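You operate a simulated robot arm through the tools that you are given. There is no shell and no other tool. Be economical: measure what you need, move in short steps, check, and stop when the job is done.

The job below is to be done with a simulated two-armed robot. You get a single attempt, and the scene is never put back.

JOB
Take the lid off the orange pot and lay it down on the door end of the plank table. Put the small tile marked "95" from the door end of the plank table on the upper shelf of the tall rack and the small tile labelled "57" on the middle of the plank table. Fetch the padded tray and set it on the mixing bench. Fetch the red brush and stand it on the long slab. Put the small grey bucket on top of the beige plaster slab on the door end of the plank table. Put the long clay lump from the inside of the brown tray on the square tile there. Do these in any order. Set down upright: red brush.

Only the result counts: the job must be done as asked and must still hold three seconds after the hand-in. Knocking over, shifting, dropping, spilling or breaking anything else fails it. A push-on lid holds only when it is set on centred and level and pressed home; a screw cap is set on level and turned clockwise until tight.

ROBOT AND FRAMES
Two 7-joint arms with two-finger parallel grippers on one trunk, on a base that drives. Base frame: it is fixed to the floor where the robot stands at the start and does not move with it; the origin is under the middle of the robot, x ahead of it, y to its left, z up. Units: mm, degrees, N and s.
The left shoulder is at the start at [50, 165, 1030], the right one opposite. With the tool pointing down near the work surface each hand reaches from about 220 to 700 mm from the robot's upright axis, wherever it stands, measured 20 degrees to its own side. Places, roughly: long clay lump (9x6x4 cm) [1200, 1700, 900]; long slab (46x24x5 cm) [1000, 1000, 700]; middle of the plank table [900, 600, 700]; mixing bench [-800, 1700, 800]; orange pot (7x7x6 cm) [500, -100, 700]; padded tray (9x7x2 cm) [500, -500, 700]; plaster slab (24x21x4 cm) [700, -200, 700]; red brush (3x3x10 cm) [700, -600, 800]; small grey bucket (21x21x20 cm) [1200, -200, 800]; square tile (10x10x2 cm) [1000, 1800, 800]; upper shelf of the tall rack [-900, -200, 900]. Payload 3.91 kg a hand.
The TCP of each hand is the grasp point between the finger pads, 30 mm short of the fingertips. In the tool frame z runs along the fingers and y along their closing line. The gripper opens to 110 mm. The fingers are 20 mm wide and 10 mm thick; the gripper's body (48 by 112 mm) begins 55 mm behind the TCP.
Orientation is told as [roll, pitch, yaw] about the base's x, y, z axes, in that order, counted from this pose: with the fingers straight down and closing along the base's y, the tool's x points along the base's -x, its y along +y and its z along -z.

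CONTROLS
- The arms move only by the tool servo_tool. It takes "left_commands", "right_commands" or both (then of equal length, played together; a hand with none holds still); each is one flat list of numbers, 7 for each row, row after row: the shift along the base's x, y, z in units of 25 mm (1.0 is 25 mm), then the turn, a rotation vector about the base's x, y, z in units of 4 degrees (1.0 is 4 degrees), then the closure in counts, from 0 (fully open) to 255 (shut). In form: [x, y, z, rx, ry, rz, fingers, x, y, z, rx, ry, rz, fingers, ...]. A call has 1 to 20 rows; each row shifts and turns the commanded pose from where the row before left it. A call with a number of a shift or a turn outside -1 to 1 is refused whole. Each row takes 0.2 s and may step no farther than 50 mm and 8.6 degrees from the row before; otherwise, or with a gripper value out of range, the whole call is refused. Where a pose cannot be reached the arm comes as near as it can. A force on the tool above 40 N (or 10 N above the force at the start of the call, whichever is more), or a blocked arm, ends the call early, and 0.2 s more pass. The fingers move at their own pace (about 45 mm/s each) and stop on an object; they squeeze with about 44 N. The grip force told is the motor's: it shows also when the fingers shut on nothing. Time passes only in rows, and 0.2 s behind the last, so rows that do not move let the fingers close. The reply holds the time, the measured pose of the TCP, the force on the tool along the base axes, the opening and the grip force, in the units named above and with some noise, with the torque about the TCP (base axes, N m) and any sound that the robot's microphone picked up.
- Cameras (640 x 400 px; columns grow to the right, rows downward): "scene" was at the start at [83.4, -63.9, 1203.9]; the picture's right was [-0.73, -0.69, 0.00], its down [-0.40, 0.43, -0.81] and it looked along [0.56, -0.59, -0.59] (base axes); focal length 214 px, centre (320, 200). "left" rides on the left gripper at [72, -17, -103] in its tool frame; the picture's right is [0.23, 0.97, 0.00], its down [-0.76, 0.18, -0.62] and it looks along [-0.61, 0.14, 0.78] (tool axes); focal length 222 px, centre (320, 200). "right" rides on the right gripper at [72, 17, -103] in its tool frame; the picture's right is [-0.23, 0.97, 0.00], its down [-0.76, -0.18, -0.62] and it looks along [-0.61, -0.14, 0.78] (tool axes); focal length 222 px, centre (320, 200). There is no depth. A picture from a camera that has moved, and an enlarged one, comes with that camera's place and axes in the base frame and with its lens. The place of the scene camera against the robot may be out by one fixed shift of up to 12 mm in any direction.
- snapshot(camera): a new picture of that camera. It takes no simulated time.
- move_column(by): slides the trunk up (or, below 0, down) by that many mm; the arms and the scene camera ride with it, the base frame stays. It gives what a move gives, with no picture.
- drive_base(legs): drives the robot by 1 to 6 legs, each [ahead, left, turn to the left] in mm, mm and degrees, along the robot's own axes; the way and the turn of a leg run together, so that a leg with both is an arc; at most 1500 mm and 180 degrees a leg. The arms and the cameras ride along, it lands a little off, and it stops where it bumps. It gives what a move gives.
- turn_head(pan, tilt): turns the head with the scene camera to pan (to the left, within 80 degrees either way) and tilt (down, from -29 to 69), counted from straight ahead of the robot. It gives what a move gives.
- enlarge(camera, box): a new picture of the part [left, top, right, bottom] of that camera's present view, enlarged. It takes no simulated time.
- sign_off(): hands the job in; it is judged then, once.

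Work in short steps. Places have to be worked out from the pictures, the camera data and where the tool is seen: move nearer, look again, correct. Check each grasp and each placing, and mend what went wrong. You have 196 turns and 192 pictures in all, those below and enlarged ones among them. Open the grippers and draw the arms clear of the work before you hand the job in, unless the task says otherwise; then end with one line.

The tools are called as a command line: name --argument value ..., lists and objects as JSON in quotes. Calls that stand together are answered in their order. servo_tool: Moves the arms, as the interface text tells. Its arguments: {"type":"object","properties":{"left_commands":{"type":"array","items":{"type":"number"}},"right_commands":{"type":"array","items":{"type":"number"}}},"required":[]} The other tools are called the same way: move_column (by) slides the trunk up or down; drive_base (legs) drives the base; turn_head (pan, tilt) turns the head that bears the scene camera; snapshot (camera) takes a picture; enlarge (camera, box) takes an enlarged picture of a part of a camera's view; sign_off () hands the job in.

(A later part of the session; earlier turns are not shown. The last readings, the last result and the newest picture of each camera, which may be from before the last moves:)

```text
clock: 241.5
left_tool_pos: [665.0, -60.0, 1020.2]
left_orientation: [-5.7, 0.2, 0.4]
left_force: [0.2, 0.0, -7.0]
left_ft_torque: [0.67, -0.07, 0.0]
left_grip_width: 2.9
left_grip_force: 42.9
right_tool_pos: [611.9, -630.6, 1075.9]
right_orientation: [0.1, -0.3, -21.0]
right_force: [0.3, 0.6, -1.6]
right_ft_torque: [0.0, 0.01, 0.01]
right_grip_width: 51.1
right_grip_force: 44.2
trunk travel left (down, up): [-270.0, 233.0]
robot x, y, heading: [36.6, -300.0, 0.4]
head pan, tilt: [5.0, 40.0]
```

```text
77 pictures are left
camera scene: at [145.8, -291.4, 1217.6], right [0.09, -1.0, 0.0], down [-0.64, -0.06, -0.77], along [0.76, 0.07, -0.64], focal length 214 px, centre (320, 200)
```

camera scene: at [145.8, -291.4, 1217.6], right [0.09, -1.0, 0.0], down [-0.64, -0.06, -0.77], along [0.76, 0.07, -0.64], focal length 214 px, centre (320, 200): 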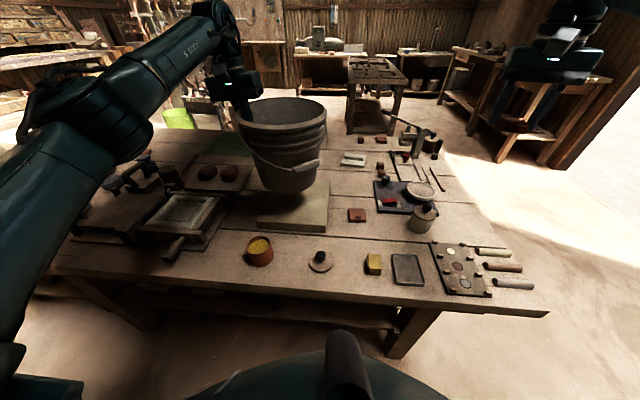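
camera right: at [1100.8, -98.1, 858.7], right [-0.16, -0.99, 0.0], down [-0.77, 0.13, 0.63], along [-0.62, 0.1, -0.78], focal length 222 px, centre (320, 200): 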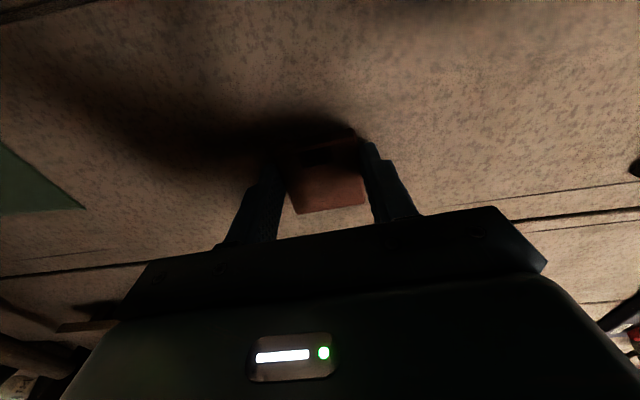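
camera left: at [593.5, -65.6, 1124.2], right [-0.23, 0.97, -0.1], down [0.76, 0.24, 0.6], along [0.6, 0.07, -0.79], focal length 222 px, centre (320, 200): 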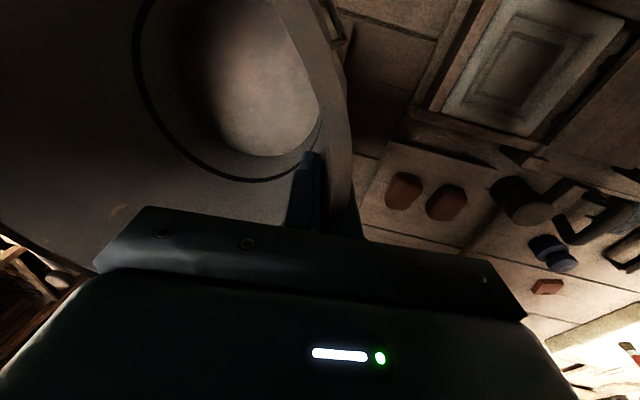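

The bucket hangs above the slab; comparing in the same picture it needs ≈ +22 in x and ≈ −10 in y. I apply that and lower most of the way.

servo_tool --left_commands '[0.88, -0.4, 0, 0, 0, 0, 255, 0, 0, -0.8, 0, 0, 0, 255, 0, 0, -0.8, 0, 0, 0, 255, 0, 0, -0.8, 0, 0, 0, 255, 0, 0, -0.5, 0, 0, 0, 255, 0, 0, 0, 0, 0, 0, 255]'

enlarge --camera "scene" --box '[210, 90, 370, 250]'

```text
clock: 242.9
left_tool_pos: [671.6, -71.1, 946.5]
left_orientation: [-5.8, 0.3, 0.5]
left_force: [-0.4, -0.2, -7.1]
left_ft_torque: [0.63, -0.06, 0.02]
left_grip_width: 2.8
left_grip_force: 42.5
left hand out of reach, approached as far as the arm can: row 1
right_tool_pos: [612.0, -630.7, 1075.6]
right_orientation: [0.1, -0.1, -20.9]
right_force: [-0.3, 0.5, -1.1]
right_ft_torque: [0.0, 0.01, 0.0]
right_grip_width: 51.0
right_grip_force: 44.2
trunk travel left (down, up): [-270.0, 233.0]
robot x, y, heading: [39.1, -298.6, 0.4]
head pan, tilt: [5.0, 40.0]
```

```text
2.50 times, centred on (290, 170) of scene
camera zoom: at [145.8, -291.6, 1217.6], right [0.09, -1.0, 0.0], down [-0.64, -0.06, -0.77], along [0.76, 0.07, -0.64], focal length 536 px, centre (395, 275)
```

zoom: 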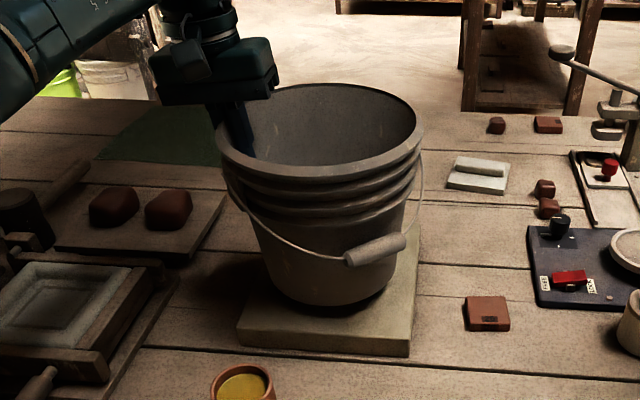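

The base is ~25 mm too near. I try extending at this height first.

servo_tool --left_commands '[0.5, -0.1, 0, 0, 0, 0, 255, 0.5, -0.1, 0, 0, 0, 0, 255, 0, 0, 0, 0, 0, 0, 255]'

```text
clock: 243.7
left_tool_pos: [687.6, -80.3, 947.6]
left_orientation: [-5.8, 0.4, 0.5]
left_force: [-0.6, 0.9, -6.0]
left_ft_torque: [0.64, 0.0, 0.05]
left_grip_width: 2.9
left_grip_force: 42.2
left hand out of reach, approached as far as the arm can: row 2
right_tool_pos: [611.1, -632.3, 1076.1]
right_orientation: [0.1, -0.2, -20.9]
right_force: [0.1, 0.2, -0.7]
right_ft_torque: [-0.02, 0.03, -0.02]
right_grip_width: 51.0
right_grip_force: 44.6
trunk travel left (down, up): [-270.0, 233.0]
robot x, y, heading: [36.2, -299.4, 0.5]
head pan, tilt: [5.0, 40.0]
```

Now ≈(679, −172) against slab centre (690, −168): good. Lower gently to contact.

servo_tool --left_commands '[0, 0, -0.4, 0, 0, 0, 255, 0, 0, -0.3, 0, 0, 0, 255, 0, 0, -0.15, 0, 0, 0, 255, 0, 0, 0, 0, 0, 0, 255]'

enlarge --camera "scene" --box '[210, 90, 370, 250]'

```text
clock: 244.7
left_tool_pos: [687.9, -77.4, 925.4]
left_orientation: [-5.8, 0.3, 0.5]
left_force: [-0.1, 0.8, -6.8]
left_ft_torque: [0.71, -0.04, 0.02]
left_grip_width: 2.8
left_grip_force: 43.2
right_tool_pos: [611.7, -630.8, 1075.2]
right_orientation: [0.2, -0.2, -20.9]
right_force: [0.5, 0.6, -0.1]
right_ft_torque: [0.01, 0.0, 0.02]
right_grip_width: 50.8
right_grip_force: 43.9
trunk travel left (down, up): [-270.0, 233.0]
robot x, y, heading: [36.9, -298.2, 0.4]
head pan, tilt: [5.0, 40.0]
```

```text
2.50 times, centred on (290, 170) of scene
camera zoom: at [145.9, -291.6, 1217.6], right [0.09, -1.0, 0.0], down [-0.64, -0.06, -0.77], along [0.76, 0.07, -0.64], focal length 536 px, centre (395, 275)
```

zoom: 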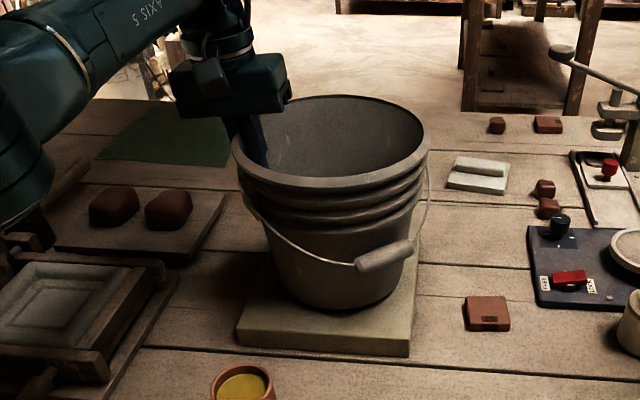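

Slightly right of centre; nudge +y 5 mm and lower to contact.

servo_tool --left_commands '[0, 0.2, -0.1, 0, 0, 0, 255, 0, 0, -0.1, 0, 0, 0, 255, 0, 0, 0, 0, 0, 0, 255]'

```text
clock: 245.5
left_tool_pos: [687.7, -73.2, 920.4]
left_orientation: [-5.8, 0.3, 0.5]
left_force: [-1.1, 0.2, -6.7]
left_ft_torque: [0.66, 0.0, -0.02]
left_grip_width: 2.9
left_grip_force: 42.8
right_tool_pos: [611.7, -632.0, 1075.7]
right_orientation: [0.1, -0.2, -21.0]
right_force: [0.5, 0.3, -0.9]
right_ft_torque: [0.02, 0.04, 0.01]
right_grip_width: 51.2
right_grip_force: 44.2
trunk travel left (down, up): [-270.0, 233.0]
robot x, y, heading: [36.5, -300.6, 0.3]
head pan, tilt: [5.0, 40.0]
```

servo_tool --left_commands '[0, 0, -0.1, 0, 0, 0, 255, 0, 0, -0.1, 0, 0, 0, 255, 0, 0, 0, 0, 0, 0, 255]'

```text
clock: 246.3
left_tool_pos: [687.0, -73.6, 918.7]
left_orientation: [-5.7, 0.0, 0.5]
left_force: [1.2, 5.0, 5.4]
left_ft_torque: [-0.33, 0.62, -0.14]
left_grip_width: 2.8
left_grip_force: 42.6
right_tool_pos: [611.0, -631.4, 1077.4]
right_orientation: [0.1, -0.3, -21.1]
right_force: [0.5, 0.7, -0.6]
right_ft_torque: [0.01, 0.0, 0.01]
right_grip_width: 50.9
right_grip_force: 44.3
trunk travel left (down, up): [-270.0, 233.0]
robot x, y, heading: [33.8, -297.3, 0.5]
head pan, tilt: [5.0, 40.0]
```

Contact. Open the fingers and look.

servo_tool --left_commands '[0, 0, 0, 0, 0, 0, 200, 0, 0, 0, 0, 0, 0, 120, 0, 0, 0, 0, 0, 0, 60, 0, 0, 0, 0, 0, 0, 0, 0, 0, 0, 0, 0, 0, 0, 0, 0, 0, 0, 0, 0, 0]'

enlarge --camera "scene" --box '[210, 90, 370, 250]'

```text
clock: 247.7
left_tool_pos: [686.7, -73.4, 916.9]
left_orientation: [-5.8, 0.3, 0.5]
left_force: [-0.2, -0.1, 1.1]
left_ft_torque: [-0.02, -0.02, 0.0]
left_grip_width: 110.2
left_grip_force: 0.1
right_tool_pos: [610.8, -631.2, 1075.7]
right_orientation: [0.1, -0.3, -21.0]
right_force: [0.2, 0.3, -0.7]
right_ft_torque: [0.0, 0.02, 0.01]
right_grip_width: 51.1
right_grip_force: 44.2
trunk travel left (down, up): [-270.0, 233.0]
robot x, y, heading: [38.1, -297.7, 0.4]
head pan, tilt: [5.0, 40.0]
```

```text
2.50 times, centred on (290, 170) of scene
camera zoom: at [145.2, -291.8, 1217.7], right [0.09, -1.0, 0.0], down [-0.64, -0.06, -0.77], along [0.76, 0.07, -0.64], focal length 536 px, centre (395, 275)
```

zoom: 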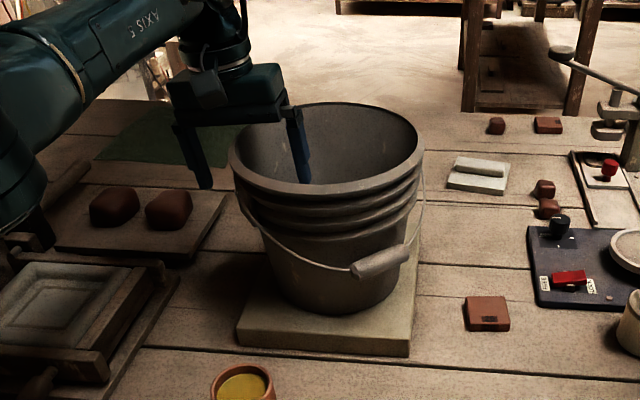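

Bucket stands on the slab. Rise straight up and undo the tilt.

servo_tool --left_commands '[0, 0, 0.8, 0, 0, 0, 0, 0, 0, 1, 0, 0, 0, 0, 0, 0, 1, 0, 0, 0, 0, 0, 0, 1, 0, 0, 0, 0, 0, 0, 1, 0, 0, 0, 0, 0, 0, 1, 0, 0, 0, 0, -1, 0, 0, 0.73, 0, 0, 0, -1, 0, 0, 0.73, 0, 0, 0, -1, 0, 0, 0, 0, 0, 0]'

snapshot --camera "scene"

```text
clock: 249.7
left_tool_pos: [600.2, -82.1, 1019.4]
left_orientation: [0.1, 0.2, 0.6]
left_force: [0.1, 0.3, 0.3]
left_ft_torque: [0.04, 0.01, 0.01]
left_grip_width: 110.1
left_grip_force: 0.0
left hand out of reach, approached as far as the arm can: row 4, 5, 6
right_tool_pos: [610.1, -631.1, 1077.4]
right_orientation: [0.1, -0.3, -21.0]
right_force: [0.8, 0.2, -0.3]
right_ft_torque: [-0.01, 0.0, -0.04]
right_grip_width: 50.8
right_grip_force: 43.7
trunk travel left (down, up): [-270.0, 233.0]
robot x, y, heading: [38.2, -298.7, 0.5]
head pan, tilt: [5.0, 40.0]
```

```text
73 pictures are left
camera scene: at [145.0, -291.6, 1217.7], right [0.09, -1.0, 0.0], down [-0.64, -0.06, -0.77], along [0.76, 0.07, -0.64], focal length 214 px, centre (320, 200)
```

scene: 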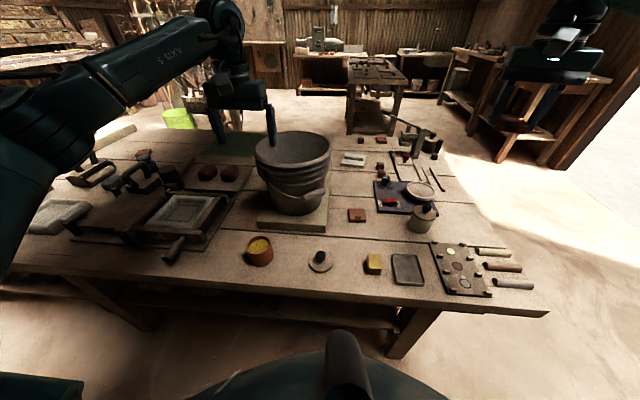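

Bucket done. Next the padded tray ≈ (468, −480) with the left hand: drive 70 back and 260 right, then look.

drive_base --legs '[[-70, 0, 0], [0, -260, 0]]'

servo_tool --left_commands '[-0.8, -0.8, 0, 0, 0, 0, 0, -0.8, -0.8, 0, 0, 0, 0, 0, -0.8, -0.8, 0, 0, 0, 0, 0, -0.8, -0.8, 0, 0, 0, 0, 0, 0, 0, 0, 0, 0, 0, 0]'

snapshot --camera "left"

```text
clock: 252.2
left_tool_pos: [533.6, -342.9, 1019.5]
left_orientation: [0.1, 0.2, 0.7]
left_force: [0.7, -0.8, -0.3]
left_ft_torque: [0.0, -0.04, -0.01]
left_grip_width: 110.0
left_grip_force: 0.0
right_tool_pos: [544.5, -892.6, 1076.1]
right_orientation: [0.0, -0.2, -20.8]
right_force: [0.0, 1.0, -1.3]
right_ft_torque: [0.05, -0.03, 0.01]
right_grip_width: 51.2
right_grip_force: 44.3
trunk travel left (down, up): [-270.0, 233.0]
robot x, y, heading: [-30.4, -562.1, 0.6]
head pan, tilt: [5.0, 40.0]
```

```text
clock: 253.4
left_tool_pos: [452.3, -422.4, 1016.5]
left_orientation: [0.0, 0.2, 0.7]
left_force: [1.0, -0.4, 0.1]
left_ft_torque: [0.0, 0.0, 0.0]
left_grip_width: 110.0
left_grip_force: 0.0
right_tool_pos: [546.4, -892.4, 1075.5]
right_orientation: [0.0, -0.4, -20.8]
right_force: [0.4, 0.0, -0.7]
right_ft_torque: [0.0, 0.0, 0.01]
right_grip_width: 51.2
right_grip_force: 44.2
trunk travel left (down, up): [-270.0, 233.0]
robot x, y, heading: [-30.7, -560.6, 0.5]
head pan, tilt: [5.0, 40.0]
```

```text
72 pictures are left
camera left: at [380.6, -440.2, 1120.8], right [-0.24, 0.97, 0.0], down [0.76, 0.19, 0.62], along [0.6, 0.15, -0.78], focal length 222 px, centre (320, 200)
```

left: 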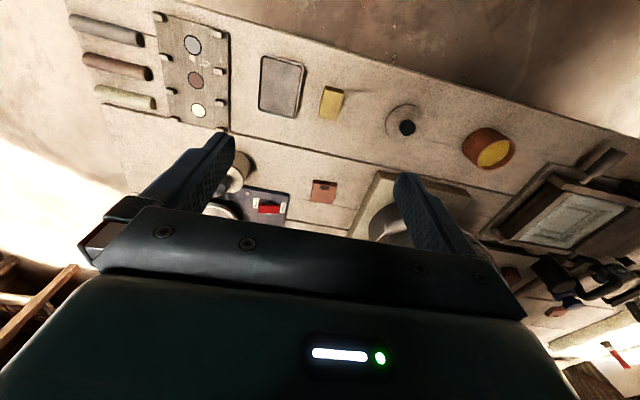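

Tray centre ≈ (472, −481), ~80×65, aligned; cube 34 mm off its left side. Move over with 88 mm opening and descend part-way.

servo_tool --left_commands '[0.27, -0.81, 0, 0, 0, 0, 50, 0.27, -0.81, 0, 0, 0, 0, 50, 0.27, -0.81, 0, 0, 0, 0, 50, 0, 0, -1, 0, 0, 0, 50, 0, 0, -1, 0, 0, 0, 50, 0, 0, -1, 0, 0, 0, 50, 0, 0, -1, 0, 0, 0, 50, 0, 0, -1, 0, 0, 0, 50, 0, 0, -1, 0, 0, 0, 50, 0, 0, -1, 0, 0, 0, 50, 0, 0, 0, 0, 0, 0, 50]'

snapshot --camera "left"

```text
clock: 255.8
left_tool_pos: [474.0, -482.7, 842.2]
left_orientation: [0.1, 0.2, 0.7]
left_force: [-0.2, 0.0, 0.3]
left_ft_torque: [0.01, 0.04, 0.01]
left_grip_width: 88.2
left_grip_force: 0.0
right_tool_pos: [546.5, -892.7, 1075.6]
right_orientation: [0.1, -0.3, -20.8]
right_force: [1.0, -0.3, -0.8]
right_ft_torque: [0.05, 0.01, 0.0]
right_grip_width: 51.3
right_grip_force: 43.8
trunk travel left (down, up): [-270.0, 233.0]
robot x, y, heading: [-28.9, -563.4, 0.3]
head pan, tilt: [5.0, 40.0]
```

```text
71 pictures are left
camera left: at [402.0, -500.5, 945.9], right [-0.24, 0.97, 0.0], down [0.76, 0.19, 0.62], along [0.6, 0.15, -0.78], focal length 222 px, centre (320, 200)
```

left: 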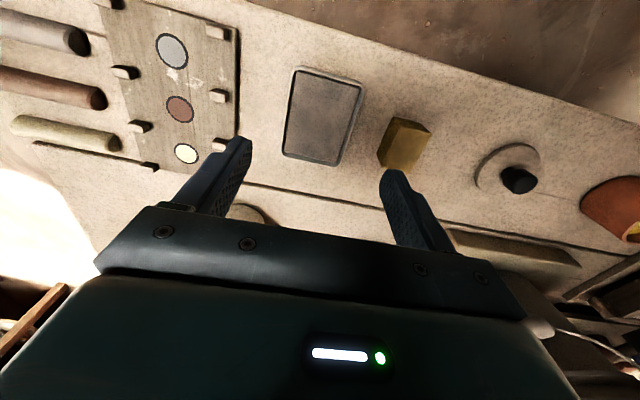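

Tray is 57 mm wide (y −513…−456), cube edge at ≈−424. Shift to y=−487 with ~80 mm opening, descend and grip.

servo_tool --left_commands '[-0.15, -0.2, -0.5, 0, 0, 0, 68, 0, 0, -1, 0, 0, 0, 68, 0, 0, -1, 0, 0, 0, 68, 0, 0, -0.8, 0, 0, 0, 68, 0, 0, -0.1, 0, 0, 0, 68, 0, 0, 0, 0, 0, 0, 255, 0, 0, 0, 0, 0, 0, 255, 0, 0, 0, 0, 0, 0, 255, 0, 0, 0, 0, 0, 0, 255]'

snapshot --camera "left"

```text
clock: 257.8
left_tool_pos: [470.2, -488.7, 760.7]
left_orientation: [0.1, 0.2, 0.7]
left_force: [-0.5, 2.2, 0.8]
left_ft_torque: [0.16, -0.15, 0.0]
left_grip_width: 65.2
left_grip_force: 43.4
right_tool_pos: [545.7, -892.1, 1075.9]
right_orientation: [0.0, -0.3, -20.7]
right_force: [-0.2, 0.6, -0.6]
right_ft_torque: [0.03, 0.02, 0.0]
right_grip_width: 51.1
right_grip_force: 43.8
trunk travel left (down, up): [-270.0, 233.0]
robot x, y, heading: [-28.7, -560.4, 0.5]
head pan, tilt: [5.0, 40.0]
```

```text
70 pictures are left
camera left: at [399.1, -505.8, 863.2], right [-0.24, 0.97, 0.0], down [0.76, 0.19, 0.62], along [0.6, 0.15, -0.78], focal length 222 px, centre (320, 200)
```

left: 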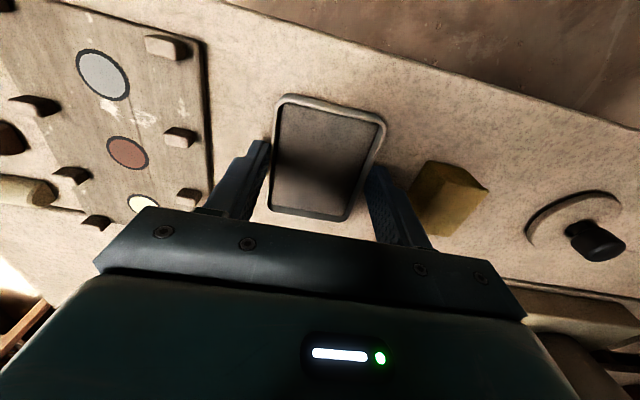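

Tray held at 65 mm. Lift gently and check.

servo_tool --left_commands '[0, 0, 0.3, 0, 0, 0, 255, 0, 0, 0.7, 0, 0, 0, 255, 0, 0, 1, 0, 0, 0, 255, 0, 0, 1, 0, 0, 0, 255, 0, 0, 1, 0, 0, 0, 255, 0, 0, 1, 0, 0, 0, 255, 0, 0, 1, 0, 0, 0, 255, 0, 0, 1, 0, 0, 0, 255, 0, 0, 1, 0, 0, 0, 255, 0, 0, 1, 0, 0, 0, 255]'

snapshot --camera "left"

```text
clock: 260.0
left_tool_pos: [470.5, -487.2, 986.0]
left_orientation: [0.1, 0.1, 0.7]
left_force: [0.2, -0.7, -4.2]
left_ft_torque: [-0.02, 0.0, -0.06]
left_grip_width: 65.7
left_grip_force: 44.3
right_tool_pos: [545.5, -892.5, 1076.1]
right_orientation: [0.1, -0.2, -20.8]
right_force: [1.0, 0.0, -0.8]
right_ft_torque: [-0.01, 0.0, -0.02]
right_grip_width: 51.0
right_grip_force: 44.2
trunk travel left (down, up): [-270.0, 233.0]
robot x, y, heading: [-28.7, -564.0, 0.5]
head pan, tilt: [5.0, 40.0]
```

```text
69 pictures are left
camera left: at [398.9, -504.4, 1089.8], right [-0.24, 0.97, 0.0], down [0.76, 0.19, 0.62], along [0.6, 0.15, -0.78], focal length 222 px, centre (320, 200)
```

left: 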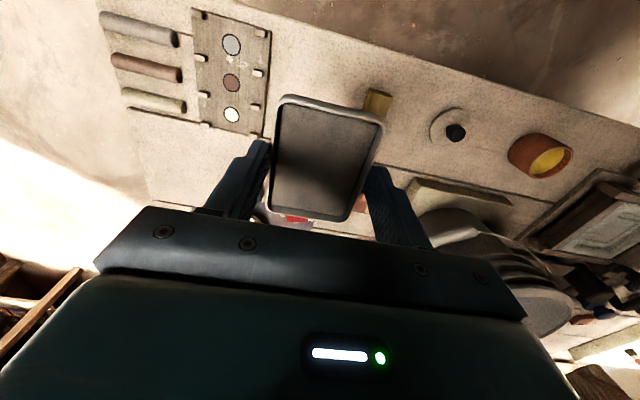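

Tray secure. I back off 130 mm, turn left 90° and look toward the rack and mixing bench.

drive_base --legs '[[-130, 0, 0], [0, 0, 90]]'

turn_head --pan 50 --tilt 20

snapshot --camera "scene"

turn_head --pan 0 --tilt 20

snapshot --camera "scene"

```text
clock: 265.2
left_tool_pos: [-252.8, -66.2, 986.9]
left_orientation: [0.2, 0.2, 92.5]
left_force: [0.1, -0.1, -4.4]
left_ft_torque: [-0.01, -0.05, 0.03]
left_grip_width: 65.6
left_grip_force: 44.1
right_tool_pos: [148.8, 21.1, 1076.5]
right_orientation: [0.1, -0.3, 71.0]
right_force: [0.9, -0.4, -0.8]
right_ft_torque: [-0.02, -0.02, 0.0]
right_grip_width: 51.0
right_grip_force: 43.3
trunk travel left (down, up): [-270.0, 233.0]
robot x, y, heading: [-162.3, -563.0, 92.2]
head pan, tilt: [5.0, 40.0]
```

```text
clock: 266.3
left_tool_pos: [-254.2, -66.4, 986.1]
left_orientation: [0.0, 0.2, 92.5]
left_force: [0.2, 0.0, -3.5]
left_ft_torque: [-0.06, 0.02, 0.0]
left_grip_width: 65.4
left_grip_force: 43.8
right_tool_pos: [149.8, 21.6, 1076.8]
right_orientation: [0.0, -0.2, 71.0]
right_force: [-0.3, 0.0, -0.2]
right_ft_torque: [-0.02, -0.02, -0.02]
right_grip_width: 51.2
right_grip_force: 43.6
trunk travel left (down, up): [-270.0, 233.0]
robot x, y, heading: [-159.4, -565.9, 92.3]
head pan, tilt: [50.0, 20.0]
```

```text
68 pictures are left
camera scene: at [-242.7, -477.4, 1249.0], right [0.61, 0.79, 0.0], down [0.27, -0.21, -0.94], along [-0.74, 0.57, -0.34], focal length 214 px, centre (320, 200)
```

scene: 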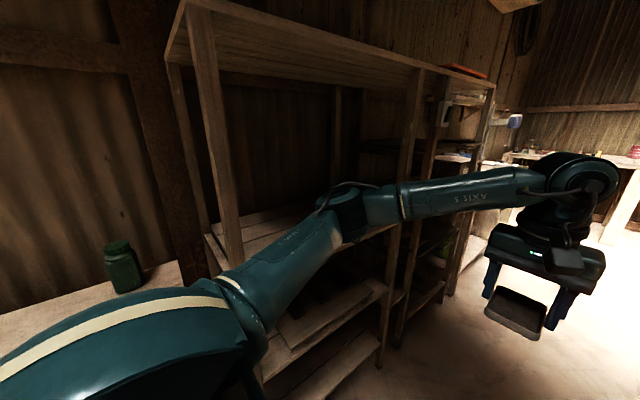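

```text
clock: 267.5
left_tool_pos: [-254.4, -66.7, 985.7]
left_orientation: [0.1, 0.2, 92.4]
left_force: [-0.3, -0.1, -3.8]
left_ft_torque: [-0.04, -0.02, -0.03]
left_grip_width: 65.3
left_grip_force: 43.8
right_tool_pos: [149.9, 22.4, 1076.6]
right_orientation: [0.1, -0.1, 71.1]
right_force: [-0.1, 1.2, -1.2]
right_ft_torque: [0.0, 0.03, -0.01]
right_grip_width: 50.9
right_grip_force: 43.5
trunk travel left (down, up): [-270.0, 233.0]
robot x, y, heading: [-160.8, -565.6, 92.4]
head pan, tilt: [0.0, 20.0]
```

```text
67 pictures are left
camera scene: at [-172.9, -441.3, 1249.1], right [1.0, 0.04, 0.0], down [0.01, -0.34, -0.94], along [-0.04, 0.94, -0.34], focal length 214 px, centre (320, 200)
```

scene: 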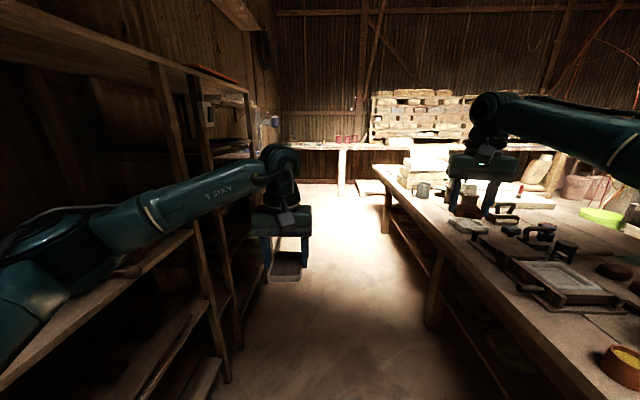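

The rack's front is around x≈−700, bay y≈−390…280, with shelf at ~z 880. I go to about (−10, −70) and turn to face it for a clear view.

drive_base --legs '[[480, -150, -2.4], [0, 0, 90]]'

turn_head --pan 0 --tilt 20

snapshot --camera "scene"

```text
clock: 274.3
left_tool_pos: [-521.7, -147.6, 985.0]
left_orientation: [0.1, 0.2, 179.4]
left_force: [0.1, -0.1, -4.1]
left_ft_torque: [0.0, -0.02, 0.01]
left_grip_width: 65.6
left_grip_force: 44.6
right_tool_pos: [-588.7, 260.9, 1075.7]
right_orientation: [0.1, -0.2, 157.9]
right_force: [-1.0, -0.1, -1.5]
right_ft_torque: [-0.03, -0.01, 0.0]
right_grip_width: 51.0
right_grip_force: 43.8
trunk travel left (down, up): [-270.0, 233.0]
robot x, y, heading: [-21.3, -82.3, 179.2]
head pan, tilt: [0.0, 20.0]
```

```text
clock: 274.9
left_tool_pos: [-522.7, -146.6, 986.2]
left_orientation: [0.1, 0.3, 179.4]
left_force: [-1.2, -0.2, -3.6]
left_ft_torque: [-0.02, -0.03, 0.02]
left_grip_width: 65.4
left_grip_force: 44.2
right_tool_pos: [-588.8, 261.4, 1076.5]
right_orientation: [0.0, -0.2, 157.9]
right_force: [0.8, -0.6, -1.6]
right_ft_torque: [-0.01, -0.02, 0.02]
right_grip_width: 51.1
right_grip_force: 44.0
trunk travel left (down, up): [-270.0, 233.0]
robot x, y, heading: [-16.4, -81.6, 179.2]
head pan, tilt: [0.0, 20.0]
```

```text
66 pictures are left
camera scene: at [-149.9, -80.6, 1249.0], right [0.01, 1.0, 0.0], down [0.34, 0.0, -0.94], along [-0.94, 0.01, -0.34], focal length 214 px, centre (320, 200)
```

scene: 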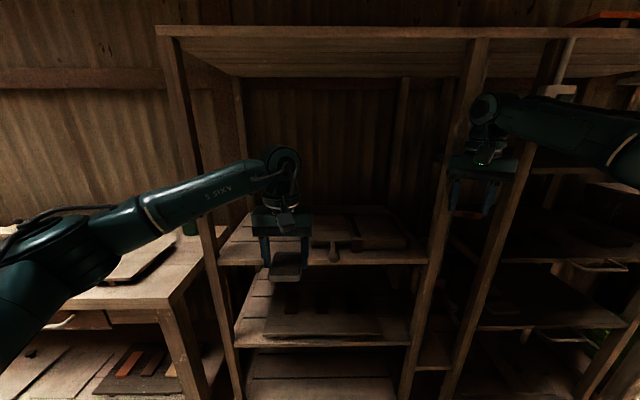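

I zoom on the upper shelf to find a free spot.

enlarge --camera "scene" --box '[200, 180, 440, 330]'

snapshot --camera "left"

snapshot --camera "right"

```text
2.67 times, centred on (320, 255) of scene
camera zoom: at [-149.9, -80.6, 1249.0], right [0.01, 1.0, 0.0], down [0.34, 0.0, -0.94], along [-0.94, 0.01, -0.34], focal length 572 px, centre (320, 53)
```

zoom: 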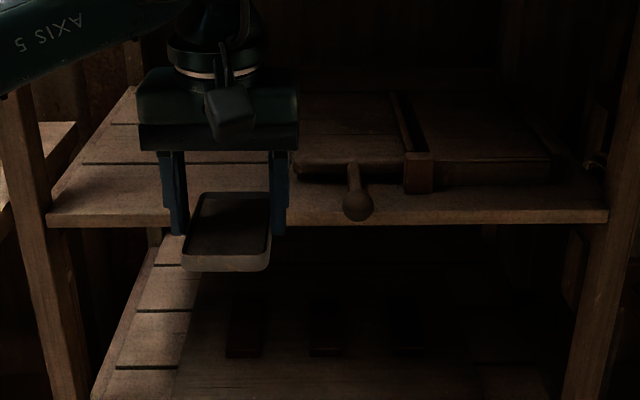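

```text
64 pictures are left
camera left: at [-449.8, -129.2, 1089.2], right [0.22, -0.98, 0.0], down [-0.77, -0.17, 0.62], along [-0.6, -0.14, -0.78], focal length 222 px, centre (320, 200)
```

left: 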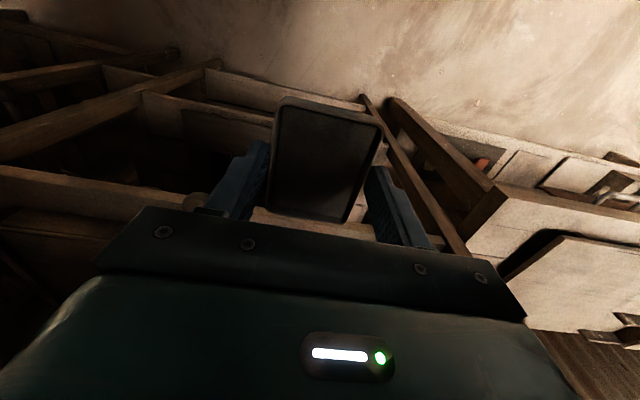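

```text
63 pictures are left
camera right: at [-528.4, 218.2, 1180.0], right [-0.58, -0.82, 0.0], down [-0.64, 0.45, 0.63], along [-0.51, 0.36, -0.78], focal length 222 px, centre (320, 200)
```

right: 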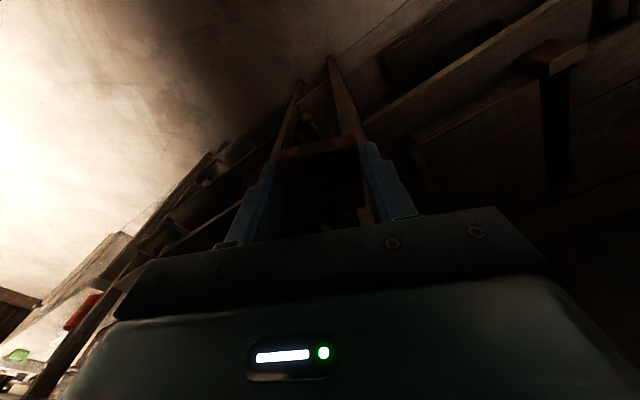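

Free shelf area is on its left part (y≈−360…−130), shelf z≈850. I tuck the left hand in, lower the right hand a bit, turn to ≈205° and come in so the right hand enters over that spot.

servo_tool --left_commands '[1, 0, 0, 0, 0, 0, 255, 1, 0, 0, 0, 0, 0, 255, 1, 0, 0, 0, 0, 0, 255, 1, 0, 0, 0, 0, 0, 255, 1, 0, 0, 0, 0, 0, 255]' --right_commands '[0.8, 0, -0.6, 0, 0, 0, 255, 0.8, 0, -0.6, 0, 0, 0, 255, 0.8, 0, -0.6, 0, 0, 0, 255, 0, 0, -0.6, 0, 0, 0, 255, 0, 0, -0.6, 0, 0, 0, 255]'

drive_base --legs '[[0, 0, 26], [219, 105, 0]]'

turn_head --pan -20 --tilt 25

snapshot --camera "scene"

snapshot --camera "right"

```text
clock: 276.1
left_tool_pos: [-398.3, -144.2, 986.2]
left_orientation: [0.2, 0.2, 179.3]
left_force: [-0.4, -0.5, -3.8]
left_ft_torque: [0.0, -0.01, 0.01]
left_grip_width: 65.7
left_grip_force: 44.1
right_tool_pos: [-529.0, 262.5, 1001.4]
right_orientation: [0.1, -0.2, 157.9]
right_force: [0.8, 0.7, -0.9]
right_ft_torque: [-0.02, -0.03, -0.02]
right_grip_width: 51.1
right_grip_force: 44.4
trunk travel left (down, up): [-270.0, 233.0]
robot x, y, heading: [-23.0, -80.0, 179.1]
head pan, tilt: [0.0, 20.0]
```

```text
clock: 279.2
left_tool_pos: [-481.8, -492.0, 987.4]
left_orientation: [0.1, 0.2, -154.8]
left_force: [0.3, -0.1, -3.7]
left_ft_torque: [0.0, 0.01, 0.0]
left_grip_width: 65.5
left_grip_force: 44.0
right_tool_pos: [-776.2, -183.5, 1000.6]
right_orientation: [0.1, -0.2, -176.3]
right_force: [-0.5, -0.2, -0.6]
right_ft_torque: [0.01, -0.02, 0.03]
right_grip_width: 51.0
right_grip_force: 44.4
trunk travel left (down, up): [-270.0, 233.0]
robot x, y, heading: [-170.1, -270.3, -155.1]
head pan, tilt: [0.0, 20.0]
```

```text
clock: 280.0
left_tool_pos: [-483.2, -493.1, 987.1]
left_orientation: [0.0, 0.2, -154.7]
left_force: [0.0, -0.1, -3.9]
left_ft_torque: [0.0, -0.04, -0.02]
left_grip_width: 65.5
left_grip_force: 43.8
right_tool_pos: [-777.6, -183.1, 1000.8]
right_orientation: [0.1, -0.2, -176.2]
right_force: [-0.4, -0.4, -2.2]
right_ft_torque: [0.0, -0.04, -0.01]
right_grip_width: 50.9
right_grip_force: 43.8
trunk travel left (down, up): [-270.0, 233.0]
robot x, y, heading: [-169.6, -269.5, -155.3]
head pan, tilt: [-20.0, 25.0]
```

```text
62 pictures are left
camera scene: at [-294.1, -292.7, 1241.0], right [-0.09, 1.0, 0.0], down [0.42, 0.04, -0.91], along [-0.9, -0.08, -0.42], focal length 214 px, centre (320, 200)
```

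scene: 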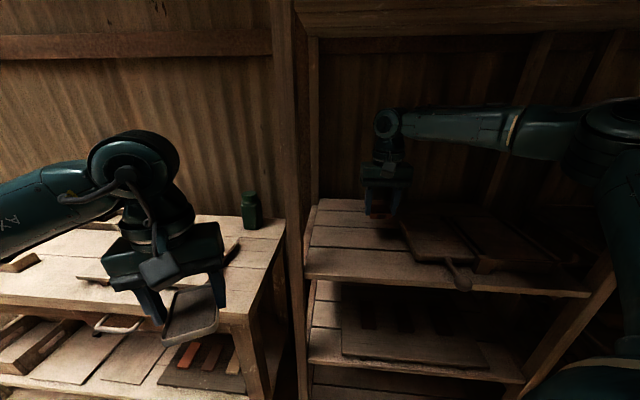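

```text
61 pictures are left
camera right: at [-703.7, -195.2, 1105.5], right [-0.16, -0.99, 0.0], down [-0.77, 0.13, 0.63], along [-0.62, 0.1, -0.78], focal length 222 px, centre (320, 200)
```

right: 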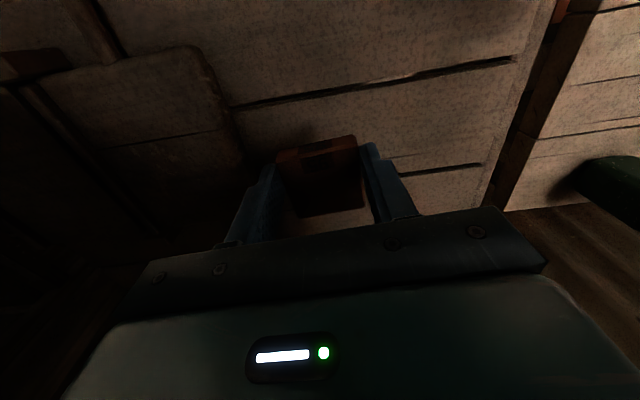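

Clear shelf beneath; I shift 35 mm further from the board and lower to near the shelf.

servo_tool --right_commands '[0, -0.7, 0, 0, 0, 0, 255, 0, -0.7, 0, 0, 0, 0, 255, 0, 0, -1, 0, 0, 0, 255, 0, 0, -1, 0, 0, 0, 255, 0, 0, -1, 0, 0, 0, 255, 0, 0, -0.6, 0, 0, 0, 255, 0, 0, 0, 0, 0, 0, 255]'

enlarge --camera "scene" --box '[300, 160, 460, 290]'

snapshot --camera "right"

```text
clock: 281.6
left_tool_pos: [-481.9, -492.1, 987.0]
left_orientation: [0.1, 0.2, -154.8]
left_force: [-0.1, 0.1, -3.8]
left_ft_torque: [0.02, 0.0, 0.05]
left_grip_width: 65.4
left_grip_force: 43.7
right_tool_pos: [-778.2, -219.2, 915.3]
right_orientation: [0.1, -0.5, -176.4]
right_force: [-2.3, 3.3, 14.6]
right_ft_torque: [0.3, -0.15, 0.05]
right_grip_width: 51.0
right_grip_force: 43.7
trunk travel left (down, up): [-270.0, 233.0]
robot x, y, heading: [-167.1, -273.4, -155.0]
head pan, tilt: [-20.0, 25.0]
```

```text
3.08 times, centred on (380, 225) of scene
camera zoom: at [-292.9, -292.5, 1241.4], right [-0.09, 1.0, 0.0], down [0.42, 0.04, -0.91], along [-0.9, -0.08, -0.42], focal length 660 px, centre (135, 123)
```

zoom: 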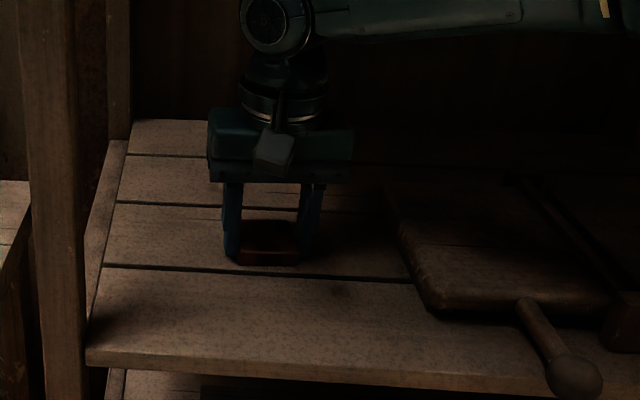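

```text
59 pictures are left
camera right: at [-703.8, -230.6, 1018.2], right [-0.16, -0.99, 0.0], down [-0.77, 0.13, 0.63], along [-0.62, 0.1, -0.78], focal length 222 px, centre (320, 200)
```

right: 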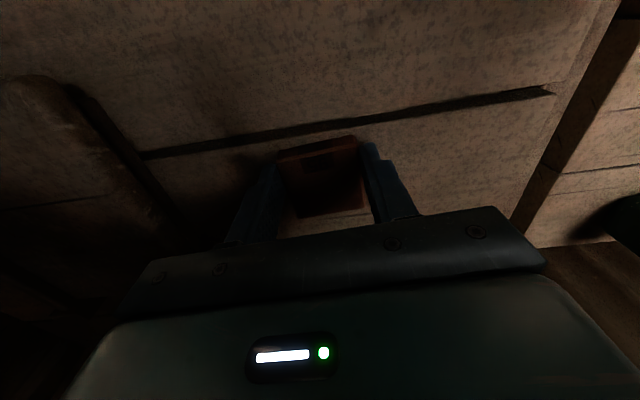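

Contact at z=915 (shelf ≈880). The tile is on the shelf well inside; release and rise.

servo_tool --right_commands '[0, 0, 0.1, 0, 0, 0, 255, 0, 0, 0, 0, 0, 0, 100, 0, 0, 0, 0, 0, 0, 100, 0, 0, 0, 0, 0, 0, 100, 0, 0, 0.6, 0, 0, 0, 100, 0, 0, 1, 0, 0, 0, 100, 0, 0, 1, 0, 0, 0, 100, 0, 0, 0.8, 0, 0, 0, 100]'

snapshot --camera "right"

enlarge --camera "scene" --box '[300, 160, 460, 290]'

```text
clock: 283.4
left_tool_pos: [-482.1, -494.1, 986.7]
left_orientation: [0.2, 0.2, -154.8]
left_force: [-0.4, -0.3, -4.0]
left_ft_torque: [0.0, -0.02, 0.01]
left_grip_width: 65.3
left_grip_force: 43.6
right_tool_pos: [-775.5, -217.9, 1001.5]
right_orientation: [0.1, -0.2, -176.3]
right_force: [-0.6, -0.2, -0.5]
right_ft_torque: [0.0, -0.04, 0.03]
right_grip_width: 66.9
right_grip_force: 0.0
trunk travel left (down, up): [-270.0, 233.0]
robot x, y, heading: [-165.7, -268.1, -155.0]
head pan, tilt: [-20.0, 25.0]
```

```text
58 pictures are left
camera right: at [-703.6, -229.8, 1104.7], right [-0.16, -0.99, 0.0], down [-0.77, 0.13, 0.63], along [-0.62, 0.1, -0.78], focal length 222 px, centre (320, 200)
```

right: 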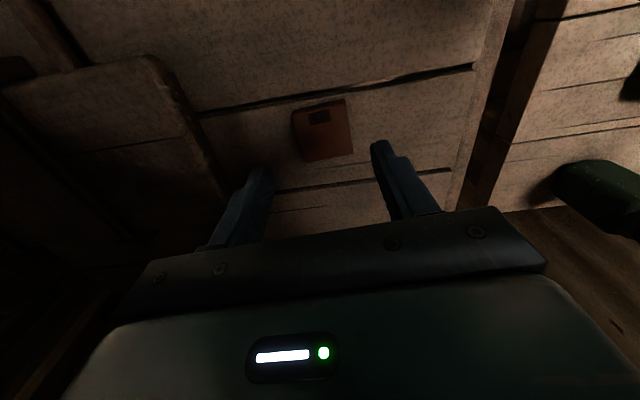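

```text
3.08 times, centred on (380, 225) of scene
camera zoom: at [-293.9, -292.7, 1241.0], right [-0.09, 1.0, 0.0], down [0.42, 0.04, -0.91], along [-0.9, -0.08, -0.42], focal length 660 px, centre (135, 123)
```

zoom: 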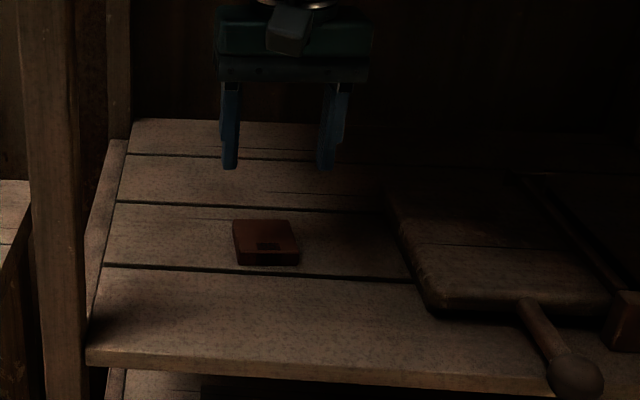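

Tile "95" lies flat on the upper shelf. Back out, face −x, tuck the right hand, then slide to the mixing bench side (y≈1500) and look.

drive_base --legs '[[-205, 0, 0], [0, 0, -25]]'

servo_tool --right_commands '[1, 0, 0.4, 0, 0, 0, 100, 1, 0, 0.4, 0, 0, 0, 100, 1, 0, 0.4, 0, 0, 0, 100, 1, 0, 0.4, 0, 0, 0, 100, 1, 0, 0, 0, 0, 0, 100, 1, 0, 0, 0, 0, 0, 100]'

drive_base --legs '[[0, -1450, 0]]'

turn_head --pan -20 --tilt 25

snapshot --camera "scene"

```text
clock: 286.3
left_tool_pos: [-357.9, -255.9, 987.6]
left_orientation: [0.2, 0.2, -179.3]
left_force: [-1.5, -0.3, -4.3]
left_ft_torque: [-0.01, 0.01, -0.03]
left_grip_width: 65.3
left_grip_force: 43.9
right_tool_pos: [-512.6, 116.5, 1000.2]
right_orientation: [0.1, -0.1, 159.1]
right_force: [0.0, 0.0, 0.4]
right_ft_torque: [0.0, 0.02, 0.01]
right_grip_width: 66.8
right_grip_force: 0.1
trunk travel left (down, up): [-270.0, 233.0]
robot x, y, heading: [21.4, -185.8, -179.8]
head pan, tilt: [-20.0, 25.0]
```

```text
clock: 287.7
left_tool_pos: [-358.8, -255.7, 985.9]
left_orientation: [0.2, 0.2, -179.3]
left_force: [0.1, -0.3, -3.5]
left_ft_torque: [0.02, 0.02, 0.01]
left_grip_width: 65.7
left_grip_force: 44.0
right_tool_pos: [-360.7, 114.7, 1042.1]
right_orientation: [0.1, -0.3, 159.2]
right_force: [0.0, 0.0, 0.0]
right_ft_torque: [-0.02, -0.01, 0.05]
right_grip_width: 66.5
right_grip_force: 0.1
trunk travel left (down, up): [-270.0, 233.0]
robot x, y, heading: [15.9, -184.0, -179.6]
head pan, tilt: [-20.0, 25.0]
```

```text
clock: 294.8
left_tool_pos: [-369.9, 1166.1, 986.9]
left_orientation: [0.1, 0.2, -179.5]
left_force: [-0.3, 0.5, -3.8]
left_ft_torque: [0.01, -0.03, -0.03]
left_grip_width: 65.5
left_grip_force: 43.9
right_tool_pos: [-371.8, 1536.2, 1041.3]
right_orientation: [0.0, -0.2, 159.0]
right_force: [0.6, 1.0, -0.2]
right_ft_torque: [-0.02, -0.01, -0.03]
right_grip_width: 66.9
right_grip_force: 0.1
trunk travel left (down, up): [-270.0, 233.0]
robot x, y, heading: [5.5, 1236.8, -179.4]
head pan, tilt: [-20.0, 25.0]
```

```text
clock: 295.4
left_tool_pos: [-370.1, 1166.5, 986.4]
left_orientation: [0.1, 0.3, -179.4]
left_force: [-0.1, 0.1, -4.1]
left_ft_torque: [0.0, -0.03, 0.03]
left_grip_width: 65.6
left_grip_force: 44.4
right_tool_pos: [-371.3, 1536.5, 1043.0]
right_orientation: [0.1, -0.3, 159.0]
right_force: [-0.5, -0.8, 0.4]
right_ft_torque: [0.0, 0.03, 0.01]
right_grip_width: 67.1
right_grip_force: 0.0
trunk travel left (down, up): [-270.0, 233.0]
robot x, y, heading: [5.2, 1236.3, -179.7]
head pan, tilt: [-20.0, 25.0]
```

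```text
56 pictures are left
camera scene: at [-115.4, 1266.8, 1241.0], right [0.34, 0.94, 0.0], down [0.4, -0.14, -0.91], along [-0.85, 0.3, -0.42], focal length 214 px, centre (320, 200)
```

scene: 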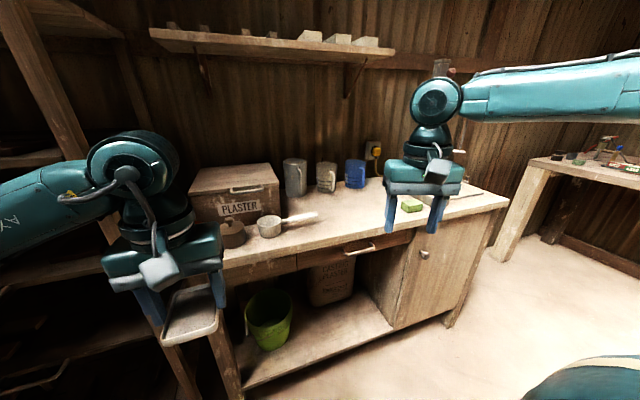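

The mixing bench has a free patch between scoop and sponge, around (−745, 1640), top z≈800–850. Drive to (−190, 1800) and look with the left hand camera.

drive_base --legs '[[0, -560, 0], [195, 0, 0]]'

turn_head --pan 10 --tilt 30

snapshot --camera "scene"

snapshot --camera "left"

```text
clock: 299.8
left_tool_pos: [-565.4, 1732.1, 985.7]
left_orientation: [0.1, 0.3, 180.0]
left_force: [-0.3, -0.1, -3.7]
left_ft_torque: [0.0, -0.01, 0.02]
left_grip_width: 65.7
left_grip_force: 43.9
right_tool_pos: [-563.5, 2103.6, 1041.9]
right_orientation: [0.1, -0.2, 158.5]
right_force: [-0.3, 0.1, -0.7]
right_ft_torque: [0.01, 0.0, -0.03]
right_grip_width: 66.9
right_grip_force: 0.1
trunk travel left (down, up): [-270.0, 233.0]
robot x, y, heading: [-189.0, 1801.6, 179.8]
head pan, tilt: [-20.0, 25.0]
```

```text
clock: 300.7
left_tool_pos: [-565.2, 1732.3, 986.1]
left_orientation: [0.1, 0.3, 180.0]
left_force: [-0.4, 0.0, -4.4]
left_ft_torque: [0.0, -0.03, 0.0]
left_grip_width: 65.3
left_grip_force: 43.8
right_tool_pos: [-563.2, 2103.2, 1041.5]
right_orientation: [0.1, -0.2, 158.5]
right_force: [0.7, 0.7, 0.0]
right_ft_torque: [0.04, 0.02, -0.01]
right_grip_width: 66.9
right_grip_force: 0.0
trunk travel left (down, up): [-270.0, 233.0]
robot x, y, heading: [-185.3, 1798.9, 179.8]
head pan, tilt: [10.0, 30.0]
```

```text
55 pictures are left
camera scene: at [-312.8, 1783.3, 1233.0], right [-0.17, 0.99, 0.0], down [0.49, 0.08, -0.87], along [-0.85, -0.15, -0.5], focal length 214 px, centre (320, 200)
```

scene: 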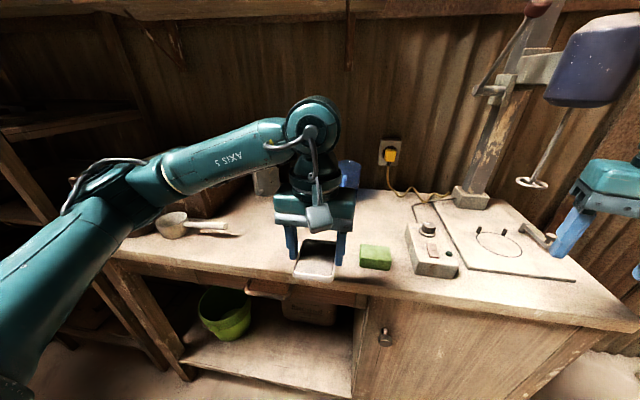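

```text
54 pictures are left
camera left: at [-492.9, 1750.4, 1090.3], right [0.23, -0.97, 0.0], down [-0.76, -0.18, 0.62], along [-0.6, -0.14, -0.78], focal length 222 px, centre (320, 200)
```

left: 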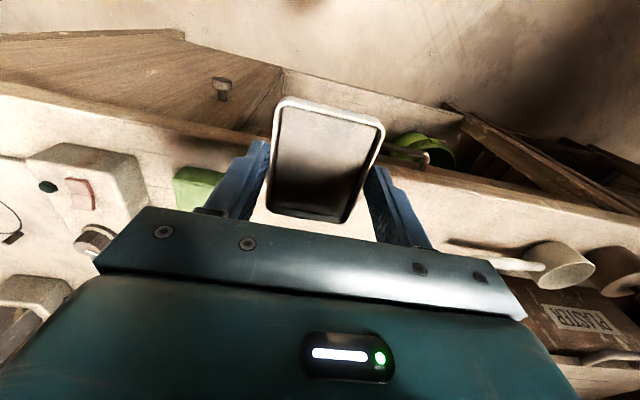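

Triangulating puts the bench top around z≈870, free between scoop (y<1530) and sponge (y>1800). I move the tray to (−700, 1665) and lower part-way.

servo_tool --left_commands '[-0.9, -0.45, 0, 0, 0, 0, 255, -0.9, -0.45, 0, 0, 0, 0, 255, -0.9, -0.45, 0, 0, 0, 0, 255, -0.9, -0.45, 0, 0, 0, 0, 255, -0.9, -0.45, 0, 0, 0, 0, 255, -0.9, -0.45, 0, 0, 0, 0, 255, 0, 0, -0.8, 0, 0, 0, 255, 0, 0, -0.8, 0, 0, 0, 255, 0, 0, 0, 0, 0, 0, 255]'

snapshot --camera "left"

enlarge --camera "scene" --box '[200, 160, 400, 310]'

```text
clock: 302.7
left_tool_pos: [-702.0, 1666.5, 948.2]
left_orientation: [0.0, 0.1, 180.0]
left_force: [-0.5, 0.3, -3.5]
left_ft_torque: [0.02, -0.05, -0.02]
left_grip_width: 65.6
left_grip_force: 43.8
right_tool_pos: [-563.2, 2102.8, 1042.9]
right_orientation: [0.1, -0.2, 158.6]
right_force: [-0.2, -0.7, -0.1]
right_ft_torque: [0.0, 0.0, 0.02]
right_grip_width: 66.9
right_grip_force: 0.1
trunk travel left (down, up): [-270.0, 233.0]
robot x, y, heading: [-188.1, 1799.6, 179.8]
head pan, tilt: [10.0, 30.0]
```

```text
53 pictures are left
camera left: at [-629.4, 1684.3, 1052.4], right [0.23, -0.97, 0.0], down [-0.76, -0.18, 0.62], along [-0.6, -0.14, -0.78], focal length 222 px, centre (320, 200)
```

left: 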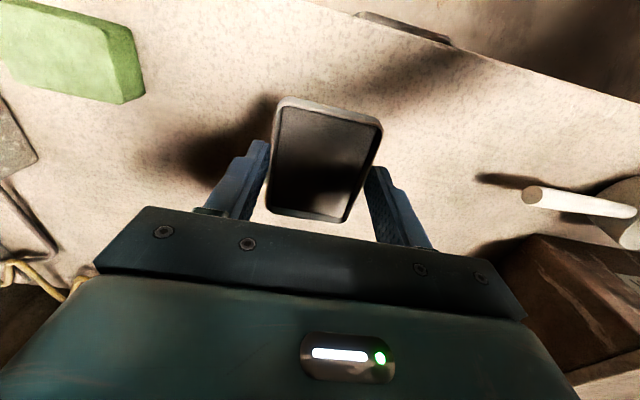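

```text
2.67 times, centred on (300, 235) of scene
camera zoom: at [-312.8, 1783.2, 1233.0], right [-0.17, 0.99, 0.0], down [0.49, 0.09, -0.87], along [-0.85, -0.15, -0.5], focal length 572 px, centre (373, 107)
```

zoom: 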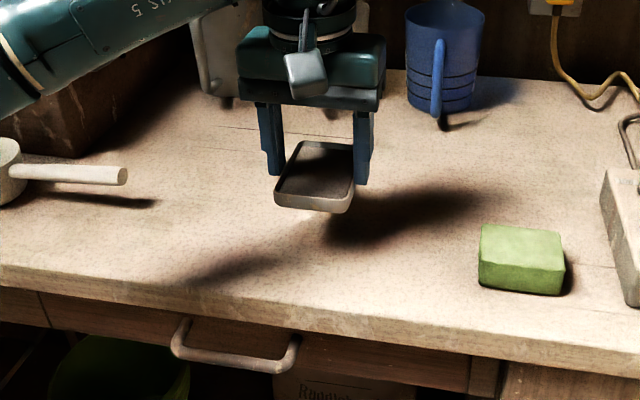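

Clear patch all around. Lower in small steps until contact.

servo_tool --left_commands '[0, 0, -0.6, 0, 0, 0, 255, 0, 0, -0.4, 0, 0, 0, 255, 0, 0, -0.2, 0, 0, 0, 255, 0, 0, 0, 0, 0, 0, 255]'

enlarge --camera "scene" --box '[240, 190, 360, 280]'

```text
clock: 303.7
left_tool_pos: [-700.2, 1666.4, 915.5]
left_orientation: [0.1, 0.1, 180.0]
left_force: [0.1, 0.4, -4.2]
left_ft_torque: [-0.03, -0.02, -0.03]
left_grip_width: 65.5
left_grip_force: 43.7
right_tool_pos: [-563.2, 2102.7, 1041.2]
right_orientation: [0.1, -0.3, 158.6]
right_force: [-0.2, -0.3, -0.1]
right_ft_torque: [0.0, -0.01, 0.0]
right_grip_width: 67.0
right_grip_force: 0.0
trunk travel left (down, up): [-270.0, 233.0]
robot x, y, heading: [-185.4, 1799.1, 179.7]
head pan, tilt: [10.0, 30.0]
```

```text
4.44 times, centred on (300, 235) of scene
camera zoom: at [-312.9, 1783.2, 1233.0], right [-0.17, 0.99, 0.0], down [0.49, 0.09, -0.87], along [-0.85, -0.15, -0.5], focal length 953 px, centre (409, 44)
```

zoom: 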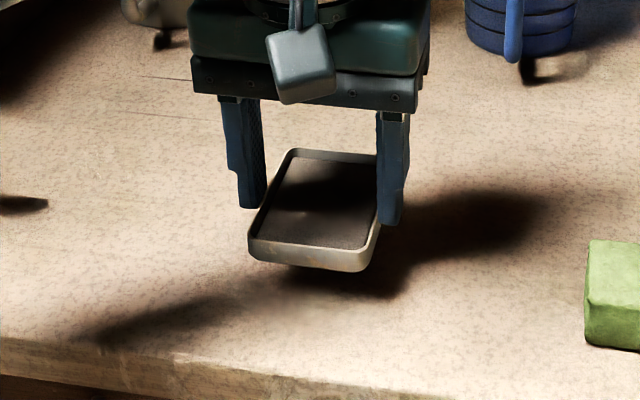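

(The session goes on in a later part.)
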